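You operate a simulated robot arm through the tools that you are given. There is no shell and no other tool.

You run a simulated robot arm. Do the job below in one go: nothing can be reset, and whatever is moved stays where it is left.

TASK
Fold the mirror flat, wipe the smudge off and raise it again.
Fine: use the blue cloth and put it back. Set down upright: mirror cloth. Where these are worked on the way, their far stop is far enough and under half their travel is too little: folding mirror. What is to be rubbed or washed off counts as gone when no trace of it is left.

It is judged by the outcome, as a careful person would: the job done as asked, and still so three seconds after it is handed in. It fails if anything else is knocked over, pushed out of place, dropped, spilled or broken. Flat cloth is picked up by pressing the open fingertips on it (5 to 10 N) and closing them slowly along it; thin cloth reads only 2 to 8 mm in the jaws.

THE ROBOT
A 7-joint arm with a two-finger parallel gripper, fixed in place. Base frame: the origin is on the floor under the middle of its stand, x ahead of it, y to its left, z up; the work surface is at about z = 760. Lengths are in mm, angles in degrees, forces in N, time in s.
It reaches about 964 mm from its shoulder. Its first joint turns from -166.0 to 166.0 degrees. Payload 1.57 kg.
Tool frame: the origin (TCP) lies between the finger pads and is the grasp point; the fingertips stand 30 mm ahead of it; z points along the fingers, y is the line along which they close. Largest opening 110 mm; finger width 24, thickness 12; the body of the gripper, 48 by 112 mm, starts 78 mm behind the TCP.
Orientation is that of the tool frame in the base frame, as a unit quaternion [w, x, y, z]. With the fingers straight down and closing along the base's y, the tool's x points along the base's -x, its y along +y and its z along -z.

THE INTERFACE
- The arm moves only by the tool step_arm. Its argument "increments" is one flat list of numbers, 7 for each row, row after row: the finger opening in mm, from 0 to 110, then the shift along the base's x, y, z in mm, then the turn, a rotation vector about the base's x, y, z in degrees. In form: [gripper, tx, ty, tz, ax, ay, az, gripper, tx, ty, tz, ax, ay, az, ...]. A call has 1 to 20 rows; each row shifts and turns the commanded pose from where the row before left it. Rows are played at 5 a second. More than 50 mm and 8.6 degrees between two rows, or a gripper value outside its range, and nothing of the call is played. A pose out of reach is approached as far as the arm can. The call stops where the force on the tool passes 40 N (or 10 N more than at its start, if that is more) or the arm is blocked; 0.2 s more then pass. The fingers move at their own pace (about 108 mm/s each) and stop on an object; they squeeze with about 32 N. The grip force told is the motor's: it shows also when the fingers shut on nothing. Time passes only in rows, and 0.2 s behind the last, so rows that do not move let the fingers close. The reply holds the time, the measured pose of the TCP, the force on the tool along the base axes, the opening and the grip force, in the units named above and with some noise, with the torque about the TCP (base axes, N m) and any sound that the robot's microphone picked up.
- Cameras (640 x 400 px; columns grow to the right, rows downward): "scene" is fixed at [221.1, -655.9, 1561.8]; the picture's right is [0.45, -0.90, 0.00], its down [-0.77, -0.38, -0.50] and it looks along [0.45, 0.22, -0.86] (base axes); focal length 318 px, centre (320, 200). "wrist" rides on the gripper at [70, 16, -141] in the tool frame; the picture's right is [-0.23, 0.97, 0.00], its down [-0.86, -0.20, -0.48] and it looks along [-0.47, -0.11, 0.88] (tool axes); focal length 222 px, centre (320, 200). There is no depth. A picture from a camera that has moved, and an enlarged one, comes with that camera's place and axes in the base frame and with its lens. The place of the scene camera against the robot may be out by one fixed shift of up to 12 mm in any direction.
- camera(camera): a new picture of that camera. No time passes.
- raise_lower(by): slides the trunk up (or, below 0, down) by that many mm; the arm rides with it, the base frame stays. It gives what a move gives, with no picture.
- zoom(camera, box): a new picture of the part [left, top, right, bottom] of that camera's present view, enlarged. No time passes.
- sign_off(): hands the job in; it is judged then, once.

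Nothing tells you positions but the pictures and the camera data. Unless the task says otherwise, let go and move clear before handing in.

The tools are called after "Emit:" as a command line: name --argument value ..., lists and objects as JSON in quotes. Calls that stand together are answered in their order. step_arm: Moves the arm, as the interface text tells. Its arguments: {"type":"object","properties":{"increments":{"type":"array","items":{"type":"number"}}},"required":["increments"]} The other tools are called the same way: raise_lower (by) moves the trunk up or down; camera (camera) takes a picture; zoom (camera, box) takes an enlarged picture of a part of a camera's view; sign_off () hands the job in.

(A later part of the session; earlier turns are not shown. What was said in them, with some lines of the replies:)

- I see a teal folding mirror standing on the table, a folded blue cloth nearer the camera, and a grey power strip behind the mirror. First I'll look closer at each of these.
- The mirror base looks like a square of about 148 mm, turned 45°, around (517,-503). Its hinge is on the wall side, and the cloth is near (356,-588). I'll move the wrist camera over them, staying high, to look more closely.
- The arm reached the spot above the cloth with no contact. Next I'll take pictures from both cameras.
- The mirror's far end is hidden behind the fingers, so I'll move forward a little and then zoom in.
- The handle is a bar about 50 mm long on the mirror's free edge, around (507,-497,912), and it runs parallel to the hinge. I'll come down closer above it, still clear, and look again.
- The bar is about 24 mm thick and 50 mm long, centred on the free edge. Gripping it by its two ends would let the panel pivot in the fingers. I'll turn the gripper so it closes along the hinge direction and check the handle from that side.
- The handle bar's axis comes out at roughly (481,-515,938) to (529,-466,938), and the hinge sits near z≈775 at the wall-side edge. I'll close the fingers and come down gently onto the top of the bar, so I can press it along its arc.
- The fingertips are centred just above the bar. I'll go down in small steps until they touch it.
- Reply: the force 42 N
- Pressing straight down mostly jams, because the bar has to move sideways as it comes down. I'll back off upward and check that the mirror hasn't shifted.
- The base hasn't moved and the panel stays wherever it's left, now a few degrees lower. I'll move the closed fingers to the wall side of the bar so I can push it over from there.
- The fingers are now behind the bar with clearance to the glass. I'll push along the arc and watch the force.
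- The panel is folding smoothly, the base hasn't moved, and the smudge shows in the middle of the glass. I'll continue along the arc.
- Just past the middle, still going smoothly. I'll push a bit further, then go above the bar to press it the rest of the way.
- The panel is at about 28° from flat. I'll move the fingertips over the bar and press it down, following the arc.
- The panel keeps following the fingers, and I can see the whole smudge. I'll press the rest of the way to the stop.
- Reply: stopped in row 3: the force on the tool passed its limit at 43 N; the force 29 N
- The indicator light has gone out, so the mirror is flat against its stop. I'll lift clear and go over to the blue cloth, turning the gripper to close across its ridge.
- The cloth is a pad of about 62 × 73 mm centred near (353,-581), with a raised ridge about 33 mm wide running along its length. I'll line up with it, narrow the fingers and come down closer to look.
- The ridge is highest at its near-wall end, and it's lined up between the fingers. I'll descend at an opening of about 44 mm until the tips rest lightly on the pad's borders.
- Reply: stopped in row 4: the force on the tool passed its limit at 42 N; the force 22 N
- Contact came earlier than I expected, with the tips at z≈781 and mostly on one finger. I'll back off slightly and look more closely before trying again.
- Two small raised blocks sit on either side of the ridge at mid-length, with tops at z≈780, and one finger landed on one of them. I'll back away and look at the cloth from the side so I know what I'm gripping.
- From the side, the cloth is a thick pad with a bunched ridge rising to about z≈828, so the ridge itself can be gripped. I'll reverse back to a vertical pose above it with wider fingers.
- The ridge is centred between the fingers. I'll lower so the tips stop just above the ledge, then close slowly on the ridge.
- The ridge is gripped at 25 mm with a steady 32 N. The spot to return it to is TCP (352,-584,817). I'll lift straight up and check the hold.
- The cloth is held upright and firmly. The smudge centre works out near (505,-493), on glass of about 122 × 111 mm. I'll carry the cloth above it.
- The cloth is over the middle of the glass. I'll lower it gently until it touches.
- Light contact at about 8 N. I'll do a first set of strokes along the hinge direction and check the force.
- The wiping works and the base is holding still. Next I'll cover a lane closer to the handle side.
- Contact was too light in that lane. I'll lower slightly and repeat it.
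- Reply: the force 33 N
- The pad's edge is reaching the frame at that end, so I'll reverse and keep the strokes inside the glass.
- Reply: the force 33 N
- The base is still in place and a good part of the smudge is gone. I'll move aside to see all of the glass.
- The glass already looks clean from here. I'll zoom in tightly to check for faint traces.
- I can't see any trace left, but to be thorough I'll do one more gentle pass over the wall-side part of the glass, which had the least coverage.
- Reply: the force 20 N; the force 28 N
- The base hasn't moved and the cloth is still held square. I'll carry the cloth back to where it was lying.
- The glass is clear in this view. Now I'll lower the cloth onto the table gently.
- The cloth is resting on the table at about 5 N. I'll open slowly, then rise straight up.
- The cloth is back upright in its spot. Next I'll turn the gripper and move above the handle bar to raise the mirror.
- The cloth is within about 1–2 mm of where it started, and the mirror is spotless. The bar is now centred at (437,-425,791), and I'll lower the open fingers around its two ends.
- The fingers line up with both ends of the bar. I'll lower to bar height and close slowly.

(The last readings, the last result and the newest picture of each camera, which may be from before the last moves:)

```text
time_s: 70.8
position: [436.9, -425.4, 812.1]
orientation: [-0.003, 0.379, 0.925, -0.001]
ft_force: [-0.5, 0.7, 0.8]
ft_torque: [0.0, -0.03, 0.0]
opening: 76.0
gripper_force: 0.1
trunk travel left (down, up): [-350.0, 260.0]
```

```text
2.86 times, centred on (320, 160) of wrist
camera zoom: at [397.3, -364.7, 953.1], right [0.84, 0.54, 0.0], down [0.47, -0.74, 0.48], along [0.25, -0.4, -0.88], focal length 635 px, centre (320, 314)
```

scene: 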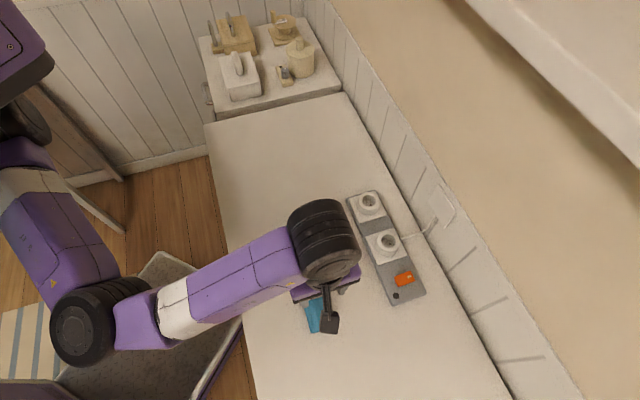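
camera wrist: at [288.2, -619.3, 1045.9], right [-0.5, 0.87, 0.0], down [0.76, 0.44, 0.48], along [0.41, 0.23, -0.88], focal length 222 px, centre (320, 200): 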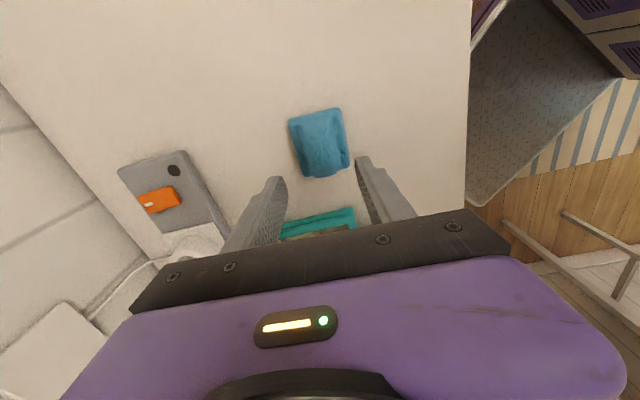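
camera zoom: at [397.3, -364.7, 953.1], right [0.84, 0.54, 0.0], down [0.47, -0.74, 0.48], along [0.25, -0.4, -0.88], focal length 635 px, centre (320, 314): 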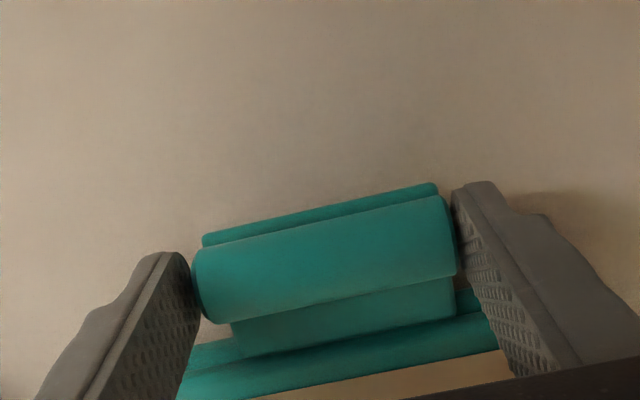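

Emit:
step_arm --increments '[74, 0, 0, 0, 0, 0, 0, 72, 0, 0, 0, 0, 0, 0, 70, 0, 0, 0, 0, 0, 0, 67, 0, 0, 0, 0, 0, 0, 64, 0, 0, 0, 0, 0, 0]'

Emit:
zoom --camera "scene" --box '[250, 180, 410, 280]'

```text
time_s: 72.0
position: [437.4, -425.2, 811.1]
orientation: [-0.002, 0.377, 0.926, 0.0]
ft_force: [5.0, 5.5, 0.4]
ft_torque: [0.19, -0.3, 0.38]
opening: 69.7
gripper_force: 32.0
trunk travel left (down, up): [-350.0, 260.0]
```

```text
4.00 times, centred on (330, 230) of scene
camera zoom: at [221.1, -655.9, 1561.8], right [0.45, -0.9, 0.0], down [-0.77, -0.38, -0.5], along [0.45, 0.22, -0.86], focal length 1271 px, centre (280, 80)
```

zoom: 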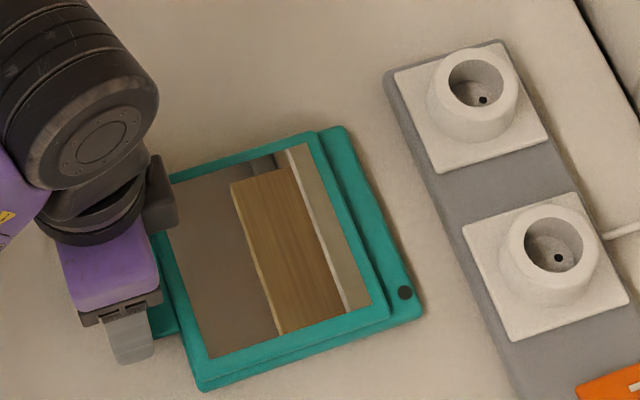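

The bar is gripped by its ends at 69.7 mm with 32 N, and the base is in place. I'll start lifting along the arc in small steps.

Emit:
step_arm --increments '[64, 0.6, 0.4, 4.5, 0, 0, 0, 64, 0.6, -0.1, 4.4, 0, 0, 0]'

```text
time_s: 72.6
position: [437.6, -426.7, 820.1]
orientation: [-0.004, 0.379, 0.925, -0.002]
ft_force: [-3.0, 0.7, -5.5]
ft_torque: [0.64, 0.74, 0.07]
opening: 69.9
gripper_force: 31.9
trunk travel left (down, up): [-350.0, 260.0]
```

Lift load is about 5 N, and most of the torque comes from the pads resisting the turn. I'll tilt the tool along with the panel to ease that.

Emit:
step_arm --increments '[64, 1.42, -1.4, 8.8, 2.12, 2.12, 0, 64, 1.76, -1.73, 8.69, 2.12, 2.12, 0]'

Emit:
zoom --camera "scene" --box '[250, 180, 410, 280]'

```text
time_s: 73.2
position: [441.6, -429.2, 836.5]
orientation: [-0.052, 0.377, 0.925, 0.02]
ft_force: [-0.1, -1.8, -6.0]
ft_torque: [0.27, 0.73, 0.03]
opening: 70.0
gripper_force: 32.4
trunk travel left (down, up): [-350.0, 260.0]
```

```text
4.00 times, centred on (330, 230) of scene
camera zoom: at [221.1, -655.9, 1561.8], right [0.45, -0.9, 0.0], down [-0.77, -0.38, -0.5], along [0.45, 0.22, -0.86], focal length 1271 px, centre (280, 80)
```

zoom: 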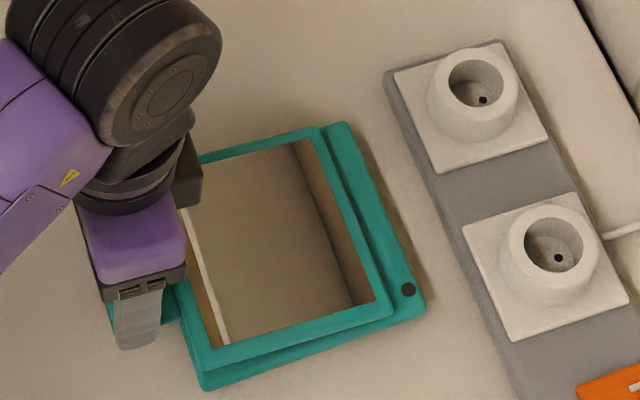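

The base seems to have shifted by a few pixels. I'll stop and look closely before going on.

Emit:
zoom --camera "scene" --box '[274, 240, 354, 290]'

Emit:
zoom --camera "wrist" --box '[208, 90, 432, 230]'

Emit:
camera --camera "scene"

```text
8.00 times, centred on (314, 265) of scene
camera zoom: at [221.1, -655.9, 1561.8], right [0.45, -0.9, 0.0], down [-0.77, -0.38, -0.5], along [0.45, 0.22, -0.86], focal length 2543 px, centre (368, -320)
```

zoom: 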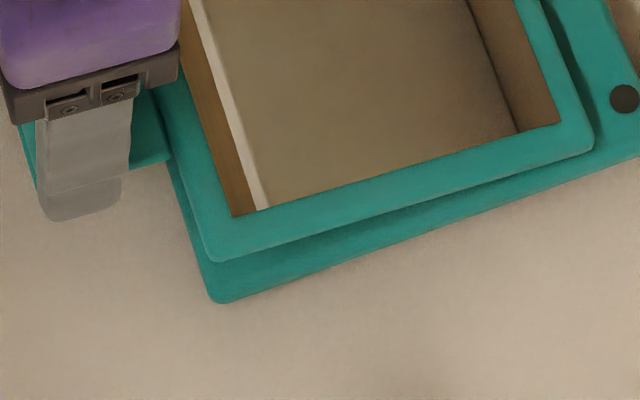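

```text
2.86 times, centred on (320, 160) of wrist
camera zoom: at [412.7, -378.8, 984.6], right [0.84, 0.54, -0.03], down [0.51, -0.77, 0.38], along [0.18, -0.34, -0.92], focal length 635 px, centre (320, 314)
```

zoom: 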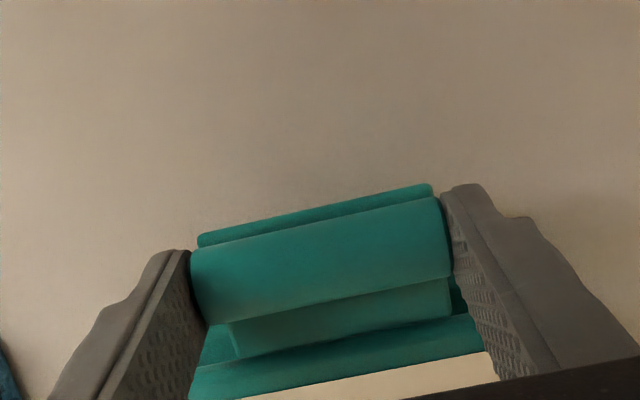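

```text
taken
```

scene: 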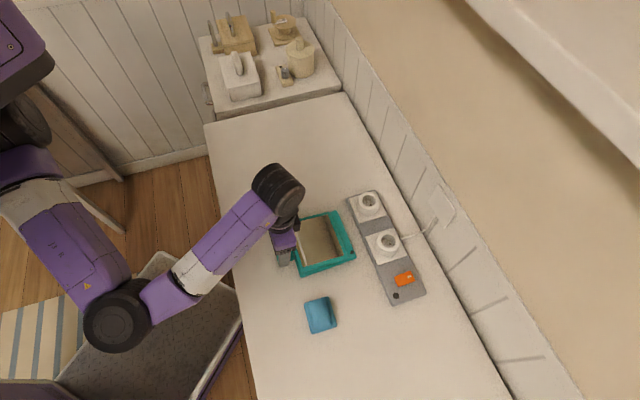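

The base slid about 3 mm toward the wall during the lift, because pad friction added load. I'll turn the tool a little about the bar to relieve that torque and read the forces.

Emit:
step_arm --increments '[64, 0.75, -0.74, -0.1, 2.12, 2.12, 0, 64, 0, 0, 0, 0, 0, 0]'

```text
time_s: 73.8
position: [442.6, -429.5, 837.7]
orientation: [-0.074, 0.378, 0.923, 0.029]
ft_force: [3.3, -2.3, 5.7]
ft_torque: [-0.49, -1.06, -0.04]
opening: 69.8
gripper_force: 32.1
trunk travel left (down, up): [-350.0, 260.0]
```

Emit:
step_arm --increments '[64, -0.43, 0.42, 0, -1.2, -1.2, 0, 64, 0, 0, 0, 0, 0, 0]'

Emit:
zoom --camera "scene" --box '[250, 180, 410, 280]'

```text
time_s: 74.4
position: [440.5, -429.5, 835.4]
orientation: [-0.063, 0.377, 0.924, 0.024]
ft_force: [-3.0, 1.3, -5.4]
ft_torque: [0.93, 0.62, 0.19]
opening: 69.6
gripper_force: 31.5
trunk travel left (down, up): [-350.0, 260.0]
```

```text
4.00 times, centred on (330, 230) of scene
camera zoom: at [221.1, -655.9, 1561.8], right [0.45, -0.9, 0.0], down [-0.77, -0.38, -0.5], along [0.45, 0.22, -0.86], focal length 1271 px, centre (280, 80)
```

zoom: 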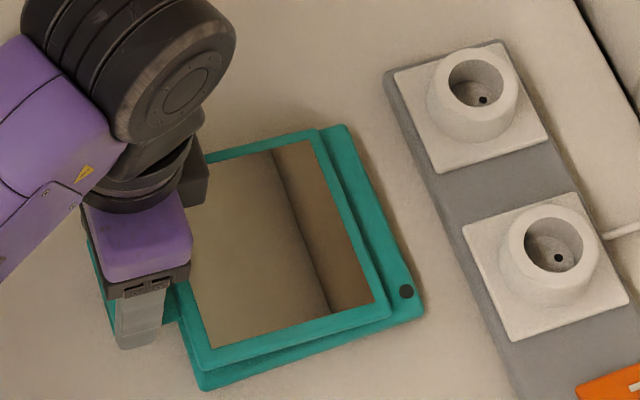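

Torque flips between about ±1.1 Nm as the pads slip, so small angle mismatches are harmless. I'll carry on rotating with the panel in small steps and check the base each time.

Emit:
step_arm --increments '[64, 2.1, -2.1, 8.4, 2.6, 2.6, 0, 64, 2.2, -2.2, 8.2, 2.12, 2.12, 0]'

Emit:
zoom --camera "scene" --box '[250, 180, 410, 280]'

```text
time_s: 75.0
position: [447.0, -434.4, 855.1]
orientation: [-0.114, 0.375, 0.919, 0.046]
ft_force: [0.9, 0.8, -5.5]
ft_torque: [0.37, 0.67, 0.02]
opening: 69.7
gripper_force: 32.0
trunk travel left (down, up): [-350.0, 260.0]
```

```text
4.00 times, centred on (330, 230) of scene
camera zoom: at [221.1, -655.9, 1561.8], right [0.45, -0.9, 0.0], down [-0.77, -0.38, -0.5], along [0.45, 0.22, -0.86], focal length 1271 px, centre (280, 80)
```

zoom: 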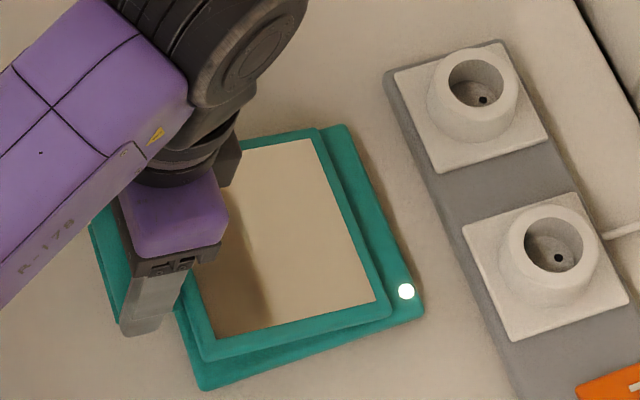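

The indicator has come back on and the base stays within about 2 mm. I'll continue.

Emit:
step_arm --increments '[64, 2.4, -2.4, 8.0, 2.12, 2.12, 0, 64, 2.7, -2.7, 7.8, 2.12, 2.12, 0]'

Emit:
zoom --camera "scene" --box '[250, 180, 410, 280]'

```text
time_s: 75.6
position: [451.7, -438.1, 869.8]
orientation: [-0.163, 0.372, 0.912, 0.066]
ft_force: [3.2, -1.3, -4.2]
ft_torque: [0.14, 0.38, 0.21]
opening: 69.2
gripper_force: 32.2
trunk travel left (down, up): [-350.0, 260.0]
```

```text
4.00 times, centred on (330, 230) of scene
camera zoom: at [221.1, -655.9, 1561.8], right [0.45, -0.9, 0.0], down [-0.77, -0.38, -0.5], along [0.45, 0.22, -0.86], focal length 1271 px, centre (280, 80)
```

zoom: 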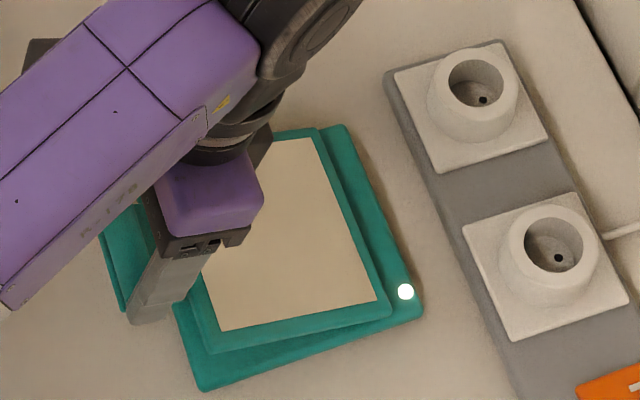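

Emit:
step_arm --increments '[64, 3.4, -3.4, 7.6, 2.12, 2.12, 0, 64, 3.5, -3.4, 7.4, 2.12, 2.12, 0, 64, 3.7, -3.65, 7.1, 2.12, 2.12, 0]'

Emit:
zoom --camera "scene" --box '[250, 180, 410, 280]'

Emit:
camera --camera "scene"

```text
time_s: 76.4
position: [462.6, -450.4, 892.2]
orientation: [-0.234, 0.365, 0.896, 0.096]
ft_force: [0.8, -2.1, -4.9]
ft_torque: [0.03, 0.64, 0.06]
opening: 69.6
gripper_force: 32.3
trunk travel left (down, up): [-350.0, 260.0]
```

```text
4.00 times, centred on (330, 230) of scene
camera zoom: at [221.1, -655.9, 1561.8], right [0.45, -0.9, 0.0], down [-0.77, -0.38, -0.5], along [0.45, 0.22, -0.86], focal length 1271 px, centre (280, 80)
```

zoom: 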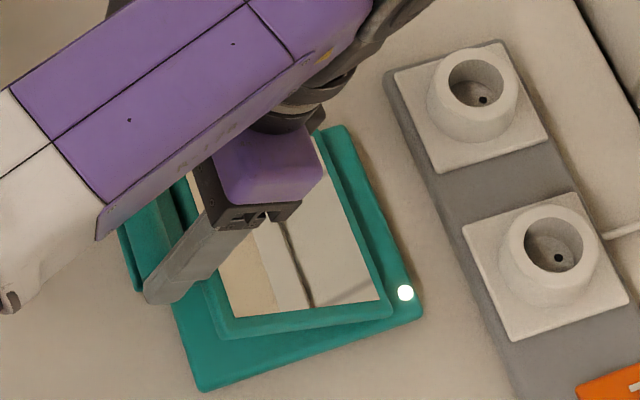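

```text
taken
```

scene: 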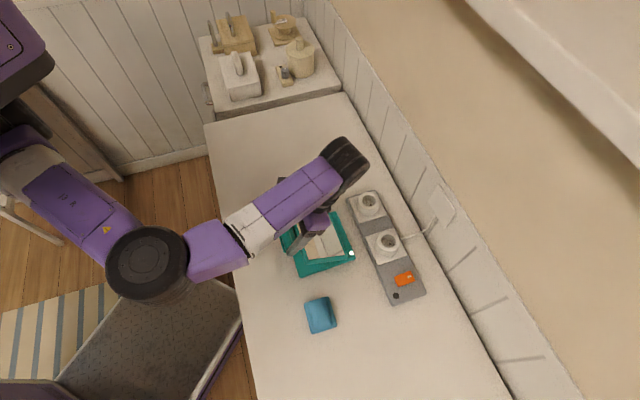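

The base is back at its original spot and the panel is about 29° up. Two more steps, then I'll let go and push from behind.

Emit:
step_arm --increments '[64, 4.2, -4.15, 6.7, 2.12, 2.12, 0, 64, 4.35, -4.3, 6.4, 2.12, 2.12, 0]'

Emit:
zoom --camera "scene" --box '[250, 180, 410, 280]'

Emit:
zoom --camera "wrist" --box '[208, 90, 432, 230]'

```text
time_s: 77.0
position: [470.3, -459.3, 904.8]
orientation: [-0.28, 0.36, 0.882, 0.117]
ft_force: [-0.8, -0.4, -6.1]
ft_torque: [0.14, 0.59, 0.0]
opening: 69.4
gripper_force: 31.7
trunk travel left (down, up): [-350.0, 260.0]
```

```text
4.00 times, centred on (330, 230) of scene
camera zoom: at [221.1, -655.9, 1561.8], right [0.45, -0.9, 0.0], down [-0.77, -0.38, -0.5], along [0.45, 0.22, -0.86], focal length 1271 px, centre (280, 80)
```

zoom: 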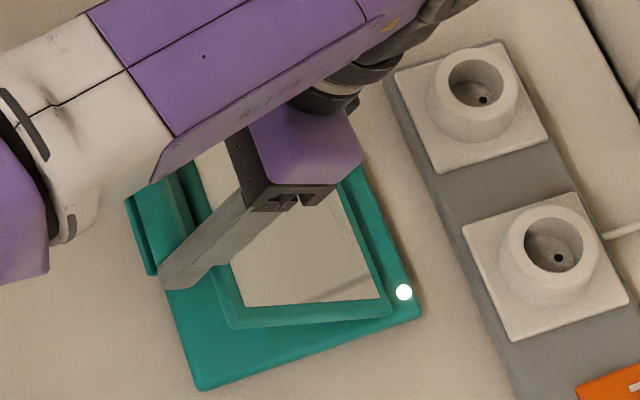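

```text
2.86 times, centred on (320, 160) of wrist
camera zoom: at [498.4, -463.9, 1060.3], right [0.81, 0.57, -0.13], down [0.56, -0.82, -0.1], along [-0.16, 0.01, -0.99], focal length 635 px, centre (320, 314)
```

zoom: 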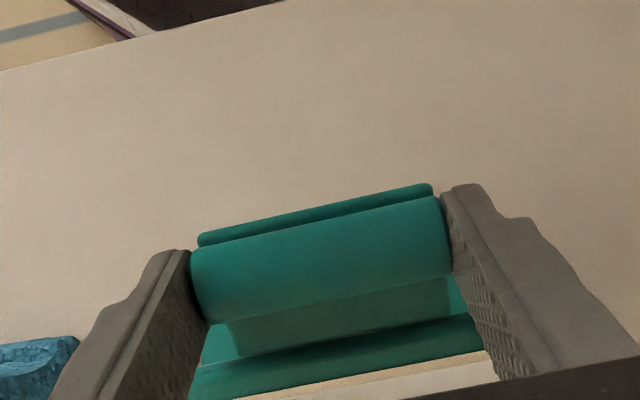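

The panel is at about 35° and the base is where it was originally. I'll release, back out along the tool axis, and return to vertical.

Emit:
step_arm --increments '[70, 0, 0, 0, 0, 0, 0, 76, 0, 0, 0, 0, 0, 0, 90, 0, 0, 0, 0, 0, 0, 104, 0, 0, 0, 0, 0, 0, 110, 5, -5, 10, 0, 0, 0, 110, 6, -6, 12, 0, 0, 0, 110, 6, -6, 14, 0, 0, 0, 110, 0, 0, 12, -4, -4, 0, 110, 0, 0, 12, -4, -4, 0, 110, 0, 0, 12, -4, -4, 0, 110, -5, 5, 12, -4, -4, 0, 110, -10, 10, 6, -4, -4, 0, 110, -10, 10, 6, -4, -4, 0]'

Emit:
camera --camera "wrist"

Emit:
zoom --camera "scene" --box '[250, 180, 410, 280]'

```text
time_s: 79.8
position: [462.3, -450.6, 1000.0]
orientation: [-0.01, 0.379, 0.925, 0.002]
ft_force: [0.2, -0.3, 0.5]
ft_torque: [0.01, 0.03, 0.0]
opening: 110.2
gripper_force: 0.1
trunk travel left (down, up): [-350.0, 260.0]
```

```text
taken
camera wrist: at [424.1, -390.0, 1143.0], right [0.84, 0.54, -0.01], down [0.48, -0.75, 0.46], along [0.24, -0.39, -0.89], focal length 222 px, centre (320, 200)
```

wrist: 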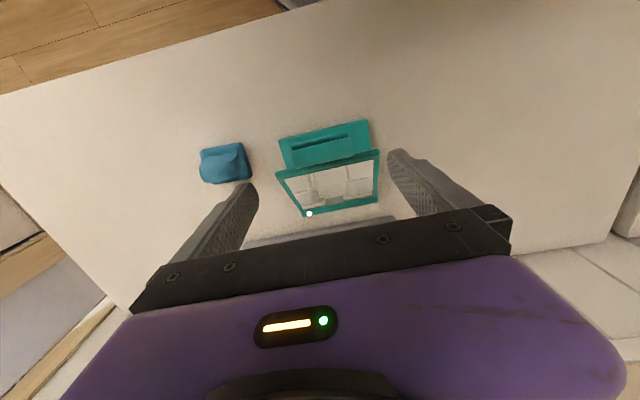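

```text
4.00 times, centred on (330, 230) of scene
camera zoom: at [221.1, -655.9, 1561.8], right [0.45, -0.9, 0.0], down [-0.77, -0.38, -0.5], along [0.45, 0.22, -0.86], focal length 1271 px, centre (280, 80)
```

zoom: 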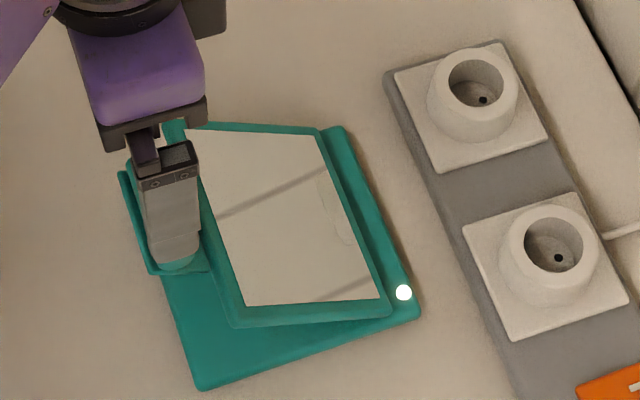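

The panel stays up and the base is in place. I'll close the fingers and check where the tab edge is before pushing from behind.

Emit:
step_arm --increments '[50, -10, 10, 0, 0, 0, 0, 0, -10, 10, 0, 0.7, 0.7, 0, 0, -8, 8, 0, 0, 0, 0, 0, 0, 0, 0, 0, 0, 0]'

Emit:
zoom --camera "wrist" --box '[208, 90, 432, 230]'

```text
time_s: 80.8
position: [432.7, -422.2, 1000.6]
orientation: [-0.019, 0.378, 0.926, 0.005]
ft_force: [0.1, 0.1, 0.2]
ft_torque: [-0.01, 0.0, 0.01]
opening: 0.0
gripper_force: 21.6
trunk travel left (down, up): [-350.0, 260.0]
```

```text
2.86 times, centred on (320, 160) of wrist
camera zoom: at [396.4, -365.3, 1144.9], right [0.84, 0.54, -0.01], down [0.48, -0.75, 0.44], along [0.23, -0.38, -0.9], focal length 635 px, centre (320, 314)
```

zoom: 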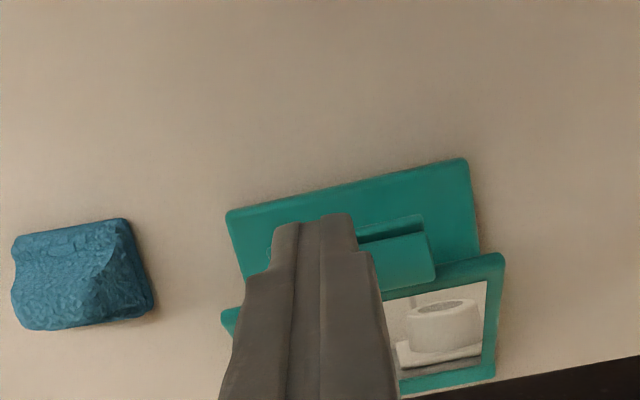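

The tab's edge is at about n=149 from the hinge, and the closed fingers are 13 mm clear of it on the handle side. I'll straighten the tool and go down behind it.

Emit:
step_arm --increments '[0, -1, 1, -30, -1.55, -1.55, 0, 0, 0, 0, -30, 0, 0, 0, 0, 0, 0, -30, 0, 0, 0, 0, 0, 0, -20, 0, 0, 0]'

Emit:
zoom --camera "wrist" --box '[208, 90, 432, 230]'

Emit:
zoom --camera "scene" --box '[250, 180, 410, 280]'

```text
time_s: 81.8
position: [433.5, -424.4, 891.3]
orientation: [-0.001, 0.378, 0.926, -0.002]
ft_force: [1.0, 0.0, 0.9]
ft_torque: [0.0, -0.01, 0.01]
opening: 0.0
gripper_force: 21.0
trunk travel left (down, up): [-350.0, 260.0]
```

```text
2.86 times, centred on (320, 160) of wrist
camera zoom: at [394.0, -362.7, 1031.6], right [0.84, 0.54, 0.0], down [0.47, -0.74, 0.48], along [0.25, -0.41, -0.88], focal length 635 px, centre (320, 314)
```

zoom: 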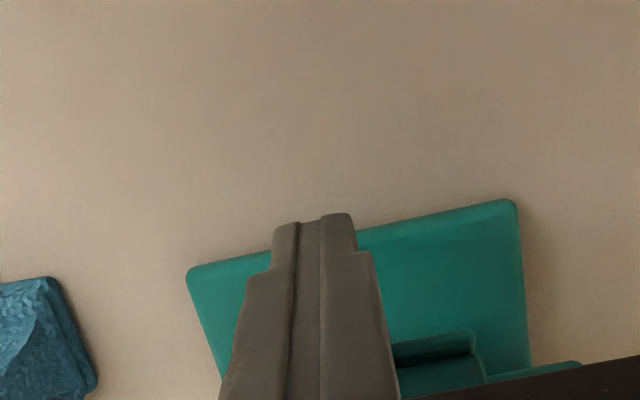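

```text
4.00 times, centred on (330, 230) of scene
camera zoom: at [221.1, -655.9, 1561.8], right [0.45, -0.9, 0.0], down [-0.77, -0.38, -0.5], along [0.45, 0.22, -0.86], focal length 1271 px, centre (280, 80)
```

zoom: 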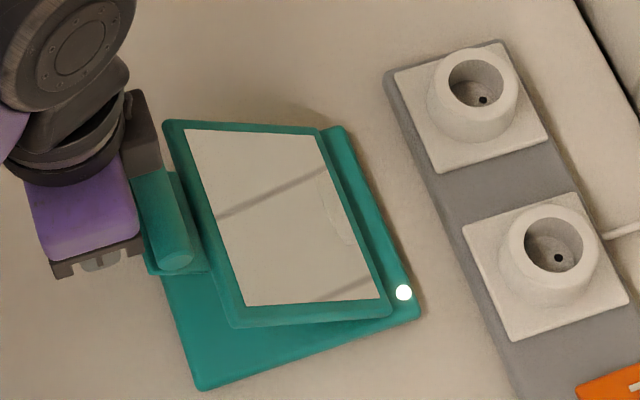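

The fingers are behind the tab and clear. I'll approach and start pushing toward the wall and slightly up.

Emit:
step_arm --increments '[0, 5.7, -5.6, 0, 0, 0, 0, 0, 2.1, -2.1, 1, 0, 0, 0, 0, 2.8, -2.8, 3, 0, 0, 0, 0, 2.8, -2.8, 4, 0, 0, 0]'

Emit:
zoom --camera "scene" --box '[250, 180, 410, 280]'

```text
time_s: 82.8
position: [447.0, -435.9, 898.6]
orientation: [-0.001, 0.378, 0.926, -0.001]
ft_force: [-2.1, 2.5, 1.5]
ft_torque: [0.0, -0.02, 0.01]
opening: 0.0
gripper_force: 21.2
trunk travel left (down, up): [-350.0, 260.0]
```

```text
4.00 times, centred on (330, 230) of scene
camera zoom: at [221.1, -655.9, 1561.8], right [0.45, -0.9, 0.0], down [-0.77, -0.38, -0.5], along [0.45, 0.22, -0.86], focal length 1271 px, centre (280, 80)
```

zoom: 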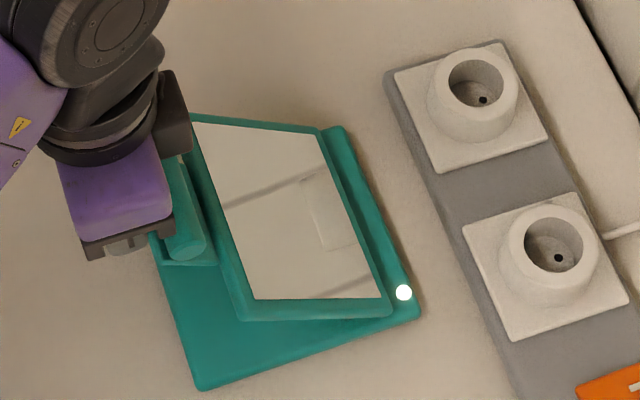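

The push is working with about 3 N, and the base isn't moving. I'll keep going.

Emit:
step_arm --increments '[0, 4.4, -4.35, 7, 0, 0, 0, 0, 4.35, -4.3, 6.8, 0, 0, 0, 0, 4.55, -4.5, 6.6, 0, 0, 0]'

Emit:
zoom --camera "scene" --box '[250, 180, 410, 280]'

```text
time_s: 83.6
position: [460.1, -448.0, 918.7]
orientation: [0.0, 0.378, 0.926, -0.002]
ft_force: [0.2, -0.2, -0.2]
ft_torque: [-0.03, 0.0, 0.02]
opening: 0.1
gripper_force: 21.4
trunk travel left (down, up): [-350.0, 260.0]
```

```text
4.00 times, centred on (330, 230) of scene
camera zoom: at [221.1, -655.9, 1561.8], right [0.45, -0.9, 0.0], down [-0.77, -0.38, -0.5], along [0.45, 0.22, -0.86], focal length 1271 px, centre (280, 80)
```

zoom: 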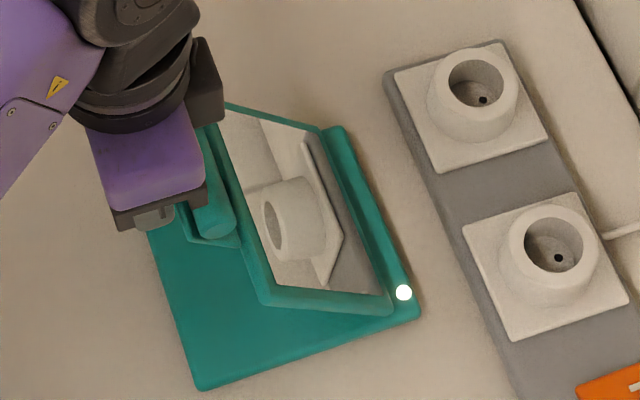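

Emit:
step_arm --increments '[0, 4.85, -4.8, 6.2, 0, 0, 0, 0, 5.05, -5, 5.8, 0, 0, 0, 0, 5.2, -5.1, 5.5, 0, 0, 0]'

Emit:
zoom --camera "scene" --box '[250, 180, 410, 280]'

```text
time_s: 84.4
position: [475.5, -462.4, 939.0]
orientation: [0.0, 0.379, 0.925, -0.001]
ft_force: [-0.5, 0.6, -0.3]
ft_torque: [-0.02, 0.03, 0.0]
opening: 0.1
gripper_force: 21.5
trunk travel left (down, up): [-350.0, 260.0]
```

```text
4.00 times, centred on (330, 230) of scene
camera zoom: at [221.1, -655.9, 1561.8], right [0.45, -0.9, 0.0], down [-0.77, -0.38, -0.5], along [0.45, 0.22, -0.86], focal length 1271 px, centre (280, 80)
```

zoom: 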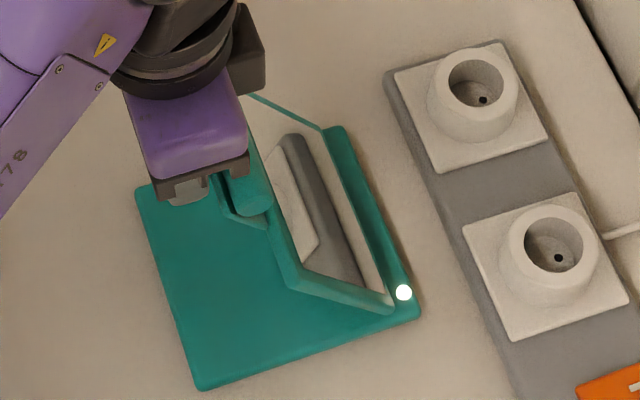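

It's almost at the original angle. A few more small pushes, watching the force for the stop.

Emit:
step_arm --increments '[0, 4, -4, 4, 0, 0, 0, 0, 3, -3, 2.5, 0, 0, 0]'

Emit:
zoom --camera "scene" --box '[250, 180, 410, 280]'

```text
time_s: 85.0
position: [482.2, -470.1, 943.8]
orientation: [-0.001, 0.379, 0.925, -0.002]
ft_force: [-0.8, -0.5, -0.4]
ft_torque: [0.0, 0.01, 0.0]
opening: 0.0
gripper_force: 21.3
trunk travel left (down, up): [-350.0, 260.0]
```

```text
4.00 times, centred on (330, 230) of scene
camera zoom: at [221.1, -655.9, 1561.8], right [0.45, -0.9, 0.0], down [-0.77, -0.38, -0.5], along [0.45, 0.22, -0.86], focal length 1271 px, centre (280, 80)
```

zoom: 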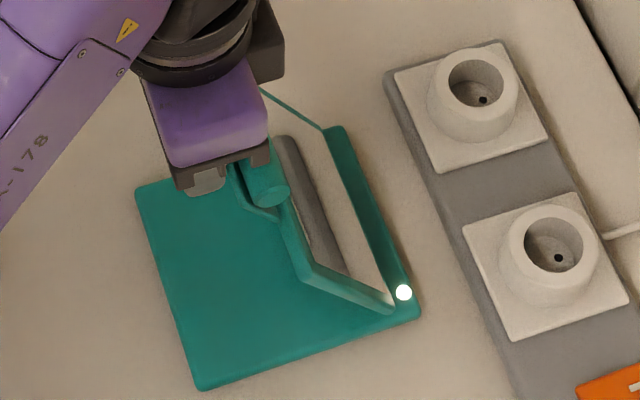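

It's about at its original angle now. I'll back away from the tab and go up for an unobstructed comparison.

Emit:
step_arm --increments '[0, -5, 5, 0, 0, 0, 0, 0, -10, 10, 0, 0, 0, 0, 0, -10, 10, 10, 0, 0, 0, 0, -15, 15, 30, 0, 0, 0, 0, -20, 20, 40, 0, 0, 0, 0, -20, 20, 40, 0, 0, 0, 0, -20, 20, 20, 0, 0, 0]'

Emit:
zoom --camera "scene" --box '[270, 180, 430, 280]'

Emit:
camera --camera "scene"

```text
time_s: 86.6
position: [377.9, -370.2, 1082.1]
orientation: [-0.002, 0.378, 0.926, 0.0]
ft_force: [-0.7, 0.4, 0.8]
ft_torque: [0.07, 0.03, -0.01]
opening: 0.0
gripper_force: 21.6
trunk travel left (down, up): [-350.0, 260.0]
```

```text
4.00 times, centred on (350, 230) of scene
camera zoom: at [221.1, -655.9, 1561.8], right [0.45, -0.9, 0.0], down [-0.77, -0.38, -0.5], along [0.45, 0.22, -0.86], focal length 1271 px, centre (200, 80)
```

zoom: 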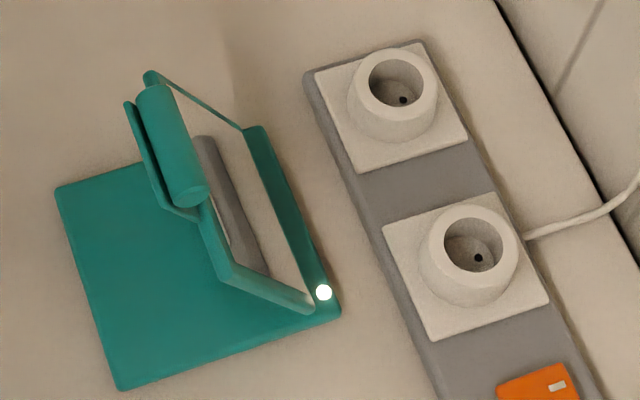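

```text
taken
```

scene: 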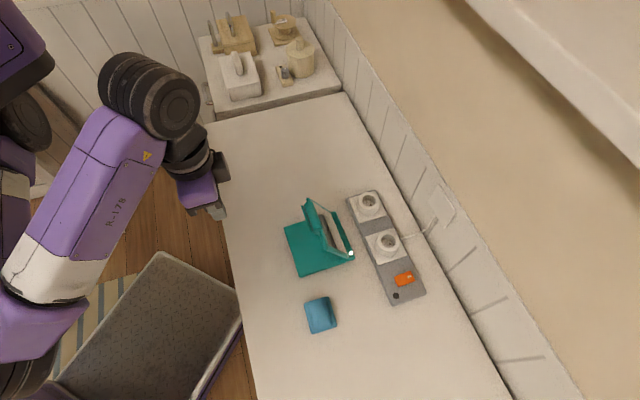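

Everything matches the starting picture within a pixel or two, with no smudge showing. One last zoom on the glass and the cloth before I hand in.

Emit:
zoom --camera "scene" --box '[300, 196, 364, 236]'

Emit:
zoom --camera "scene" --box '[310, 220, 374, 260]'

Emit:
zoom --camera "scene" --box '[270, 260, 430, 360]'

Emit:
camera --camera "wrist"

```text
10.00 times, centred on (332, 216) of scene
camera zoom: at [221.1, -655.9, 1561.8], right [0.45, -0.9, 0.0], down [-0.77, -0.38, -0.5], along [0.45, 0.22, -0.86], focal length 3179 px, centre (200, 40)
```

zoom: 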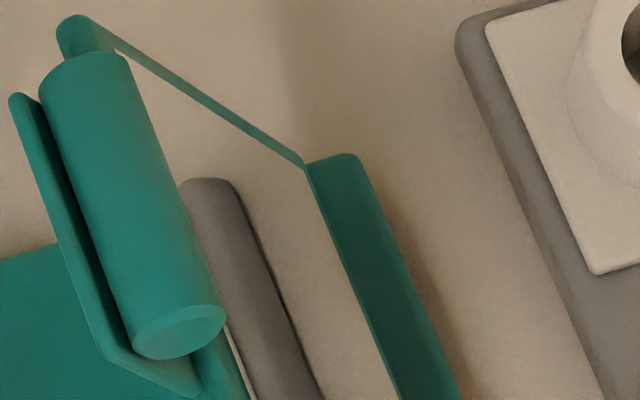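

```text
10.00 times, centred on (342, 240) of scene
camera zoom: at [221.1, -655.9, 1561.8], right [0.45, -0.9, 0.0], down [-0.77, -0.38, -0.5], along [0.45, 0.22, -0.86], focal length 3179 px, centre (100, -200)
```

zoom: 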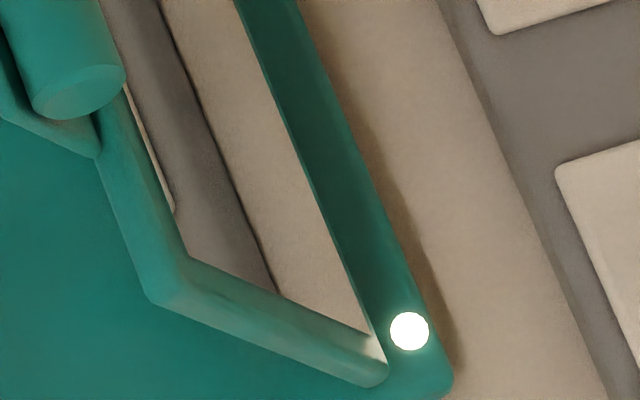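

```text
4.00 times, centred on (350, 310) of scene
camera zoom: at [221.1, -655.9, 1561.8], right [0.45, -0.9, 0.0], down [-0.77, -0.38, -0.5], along [0.45, 0.22, -0.86], focal length 1271 px, centre (200, -240)
```

zoom: 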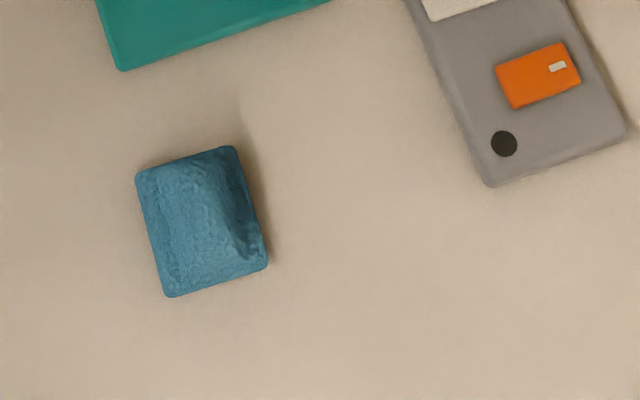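

```text
taken
camera wrist: at [339.3, -308.7, 1224.3], right [0.84, 0.54, 0.0], down [0.47, -0.74, 0.48], along [0.25, -0.41, -0.88], focal length 222 px, centre (320, 200)
```

wrist: 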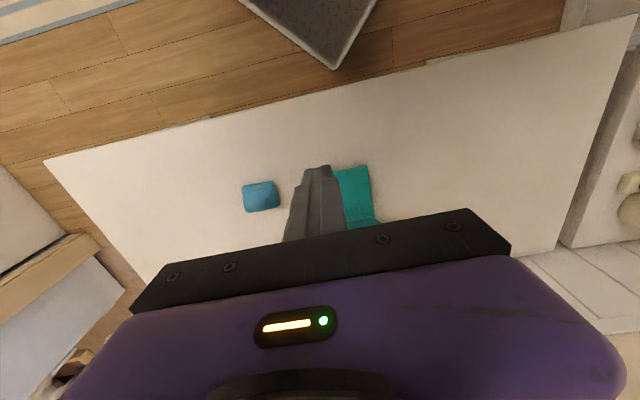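

The glass is clear, with only the power strip reflected in it, and the mirror is standing at its original angle with its light on. The blue cloth lies upright within about 2 mm of where it started, and the arm is clear of everything. I'm handing in.

Emit:
sign_off

```text
The job is handed in.
```

The mirror was folded flat, wiped clean with the blue cloth and raised again, and the job is handed in.

- **Mirror:** it stands at its original angle, matching the starting picture within a pixel or two. Its base slid about 3 mm toward the wall while I was lifting the panel, but it ended up back in its original spot.
- **Smudge:** no trace is visible in close-up views of the glass. I went over the whole area, with a second pass on the wall side.
- **Cloth:** it is back upright, within about 2 mm of where it started.

In the pictures, nothing else was knocked over or moved, and the arm is clear of everything.
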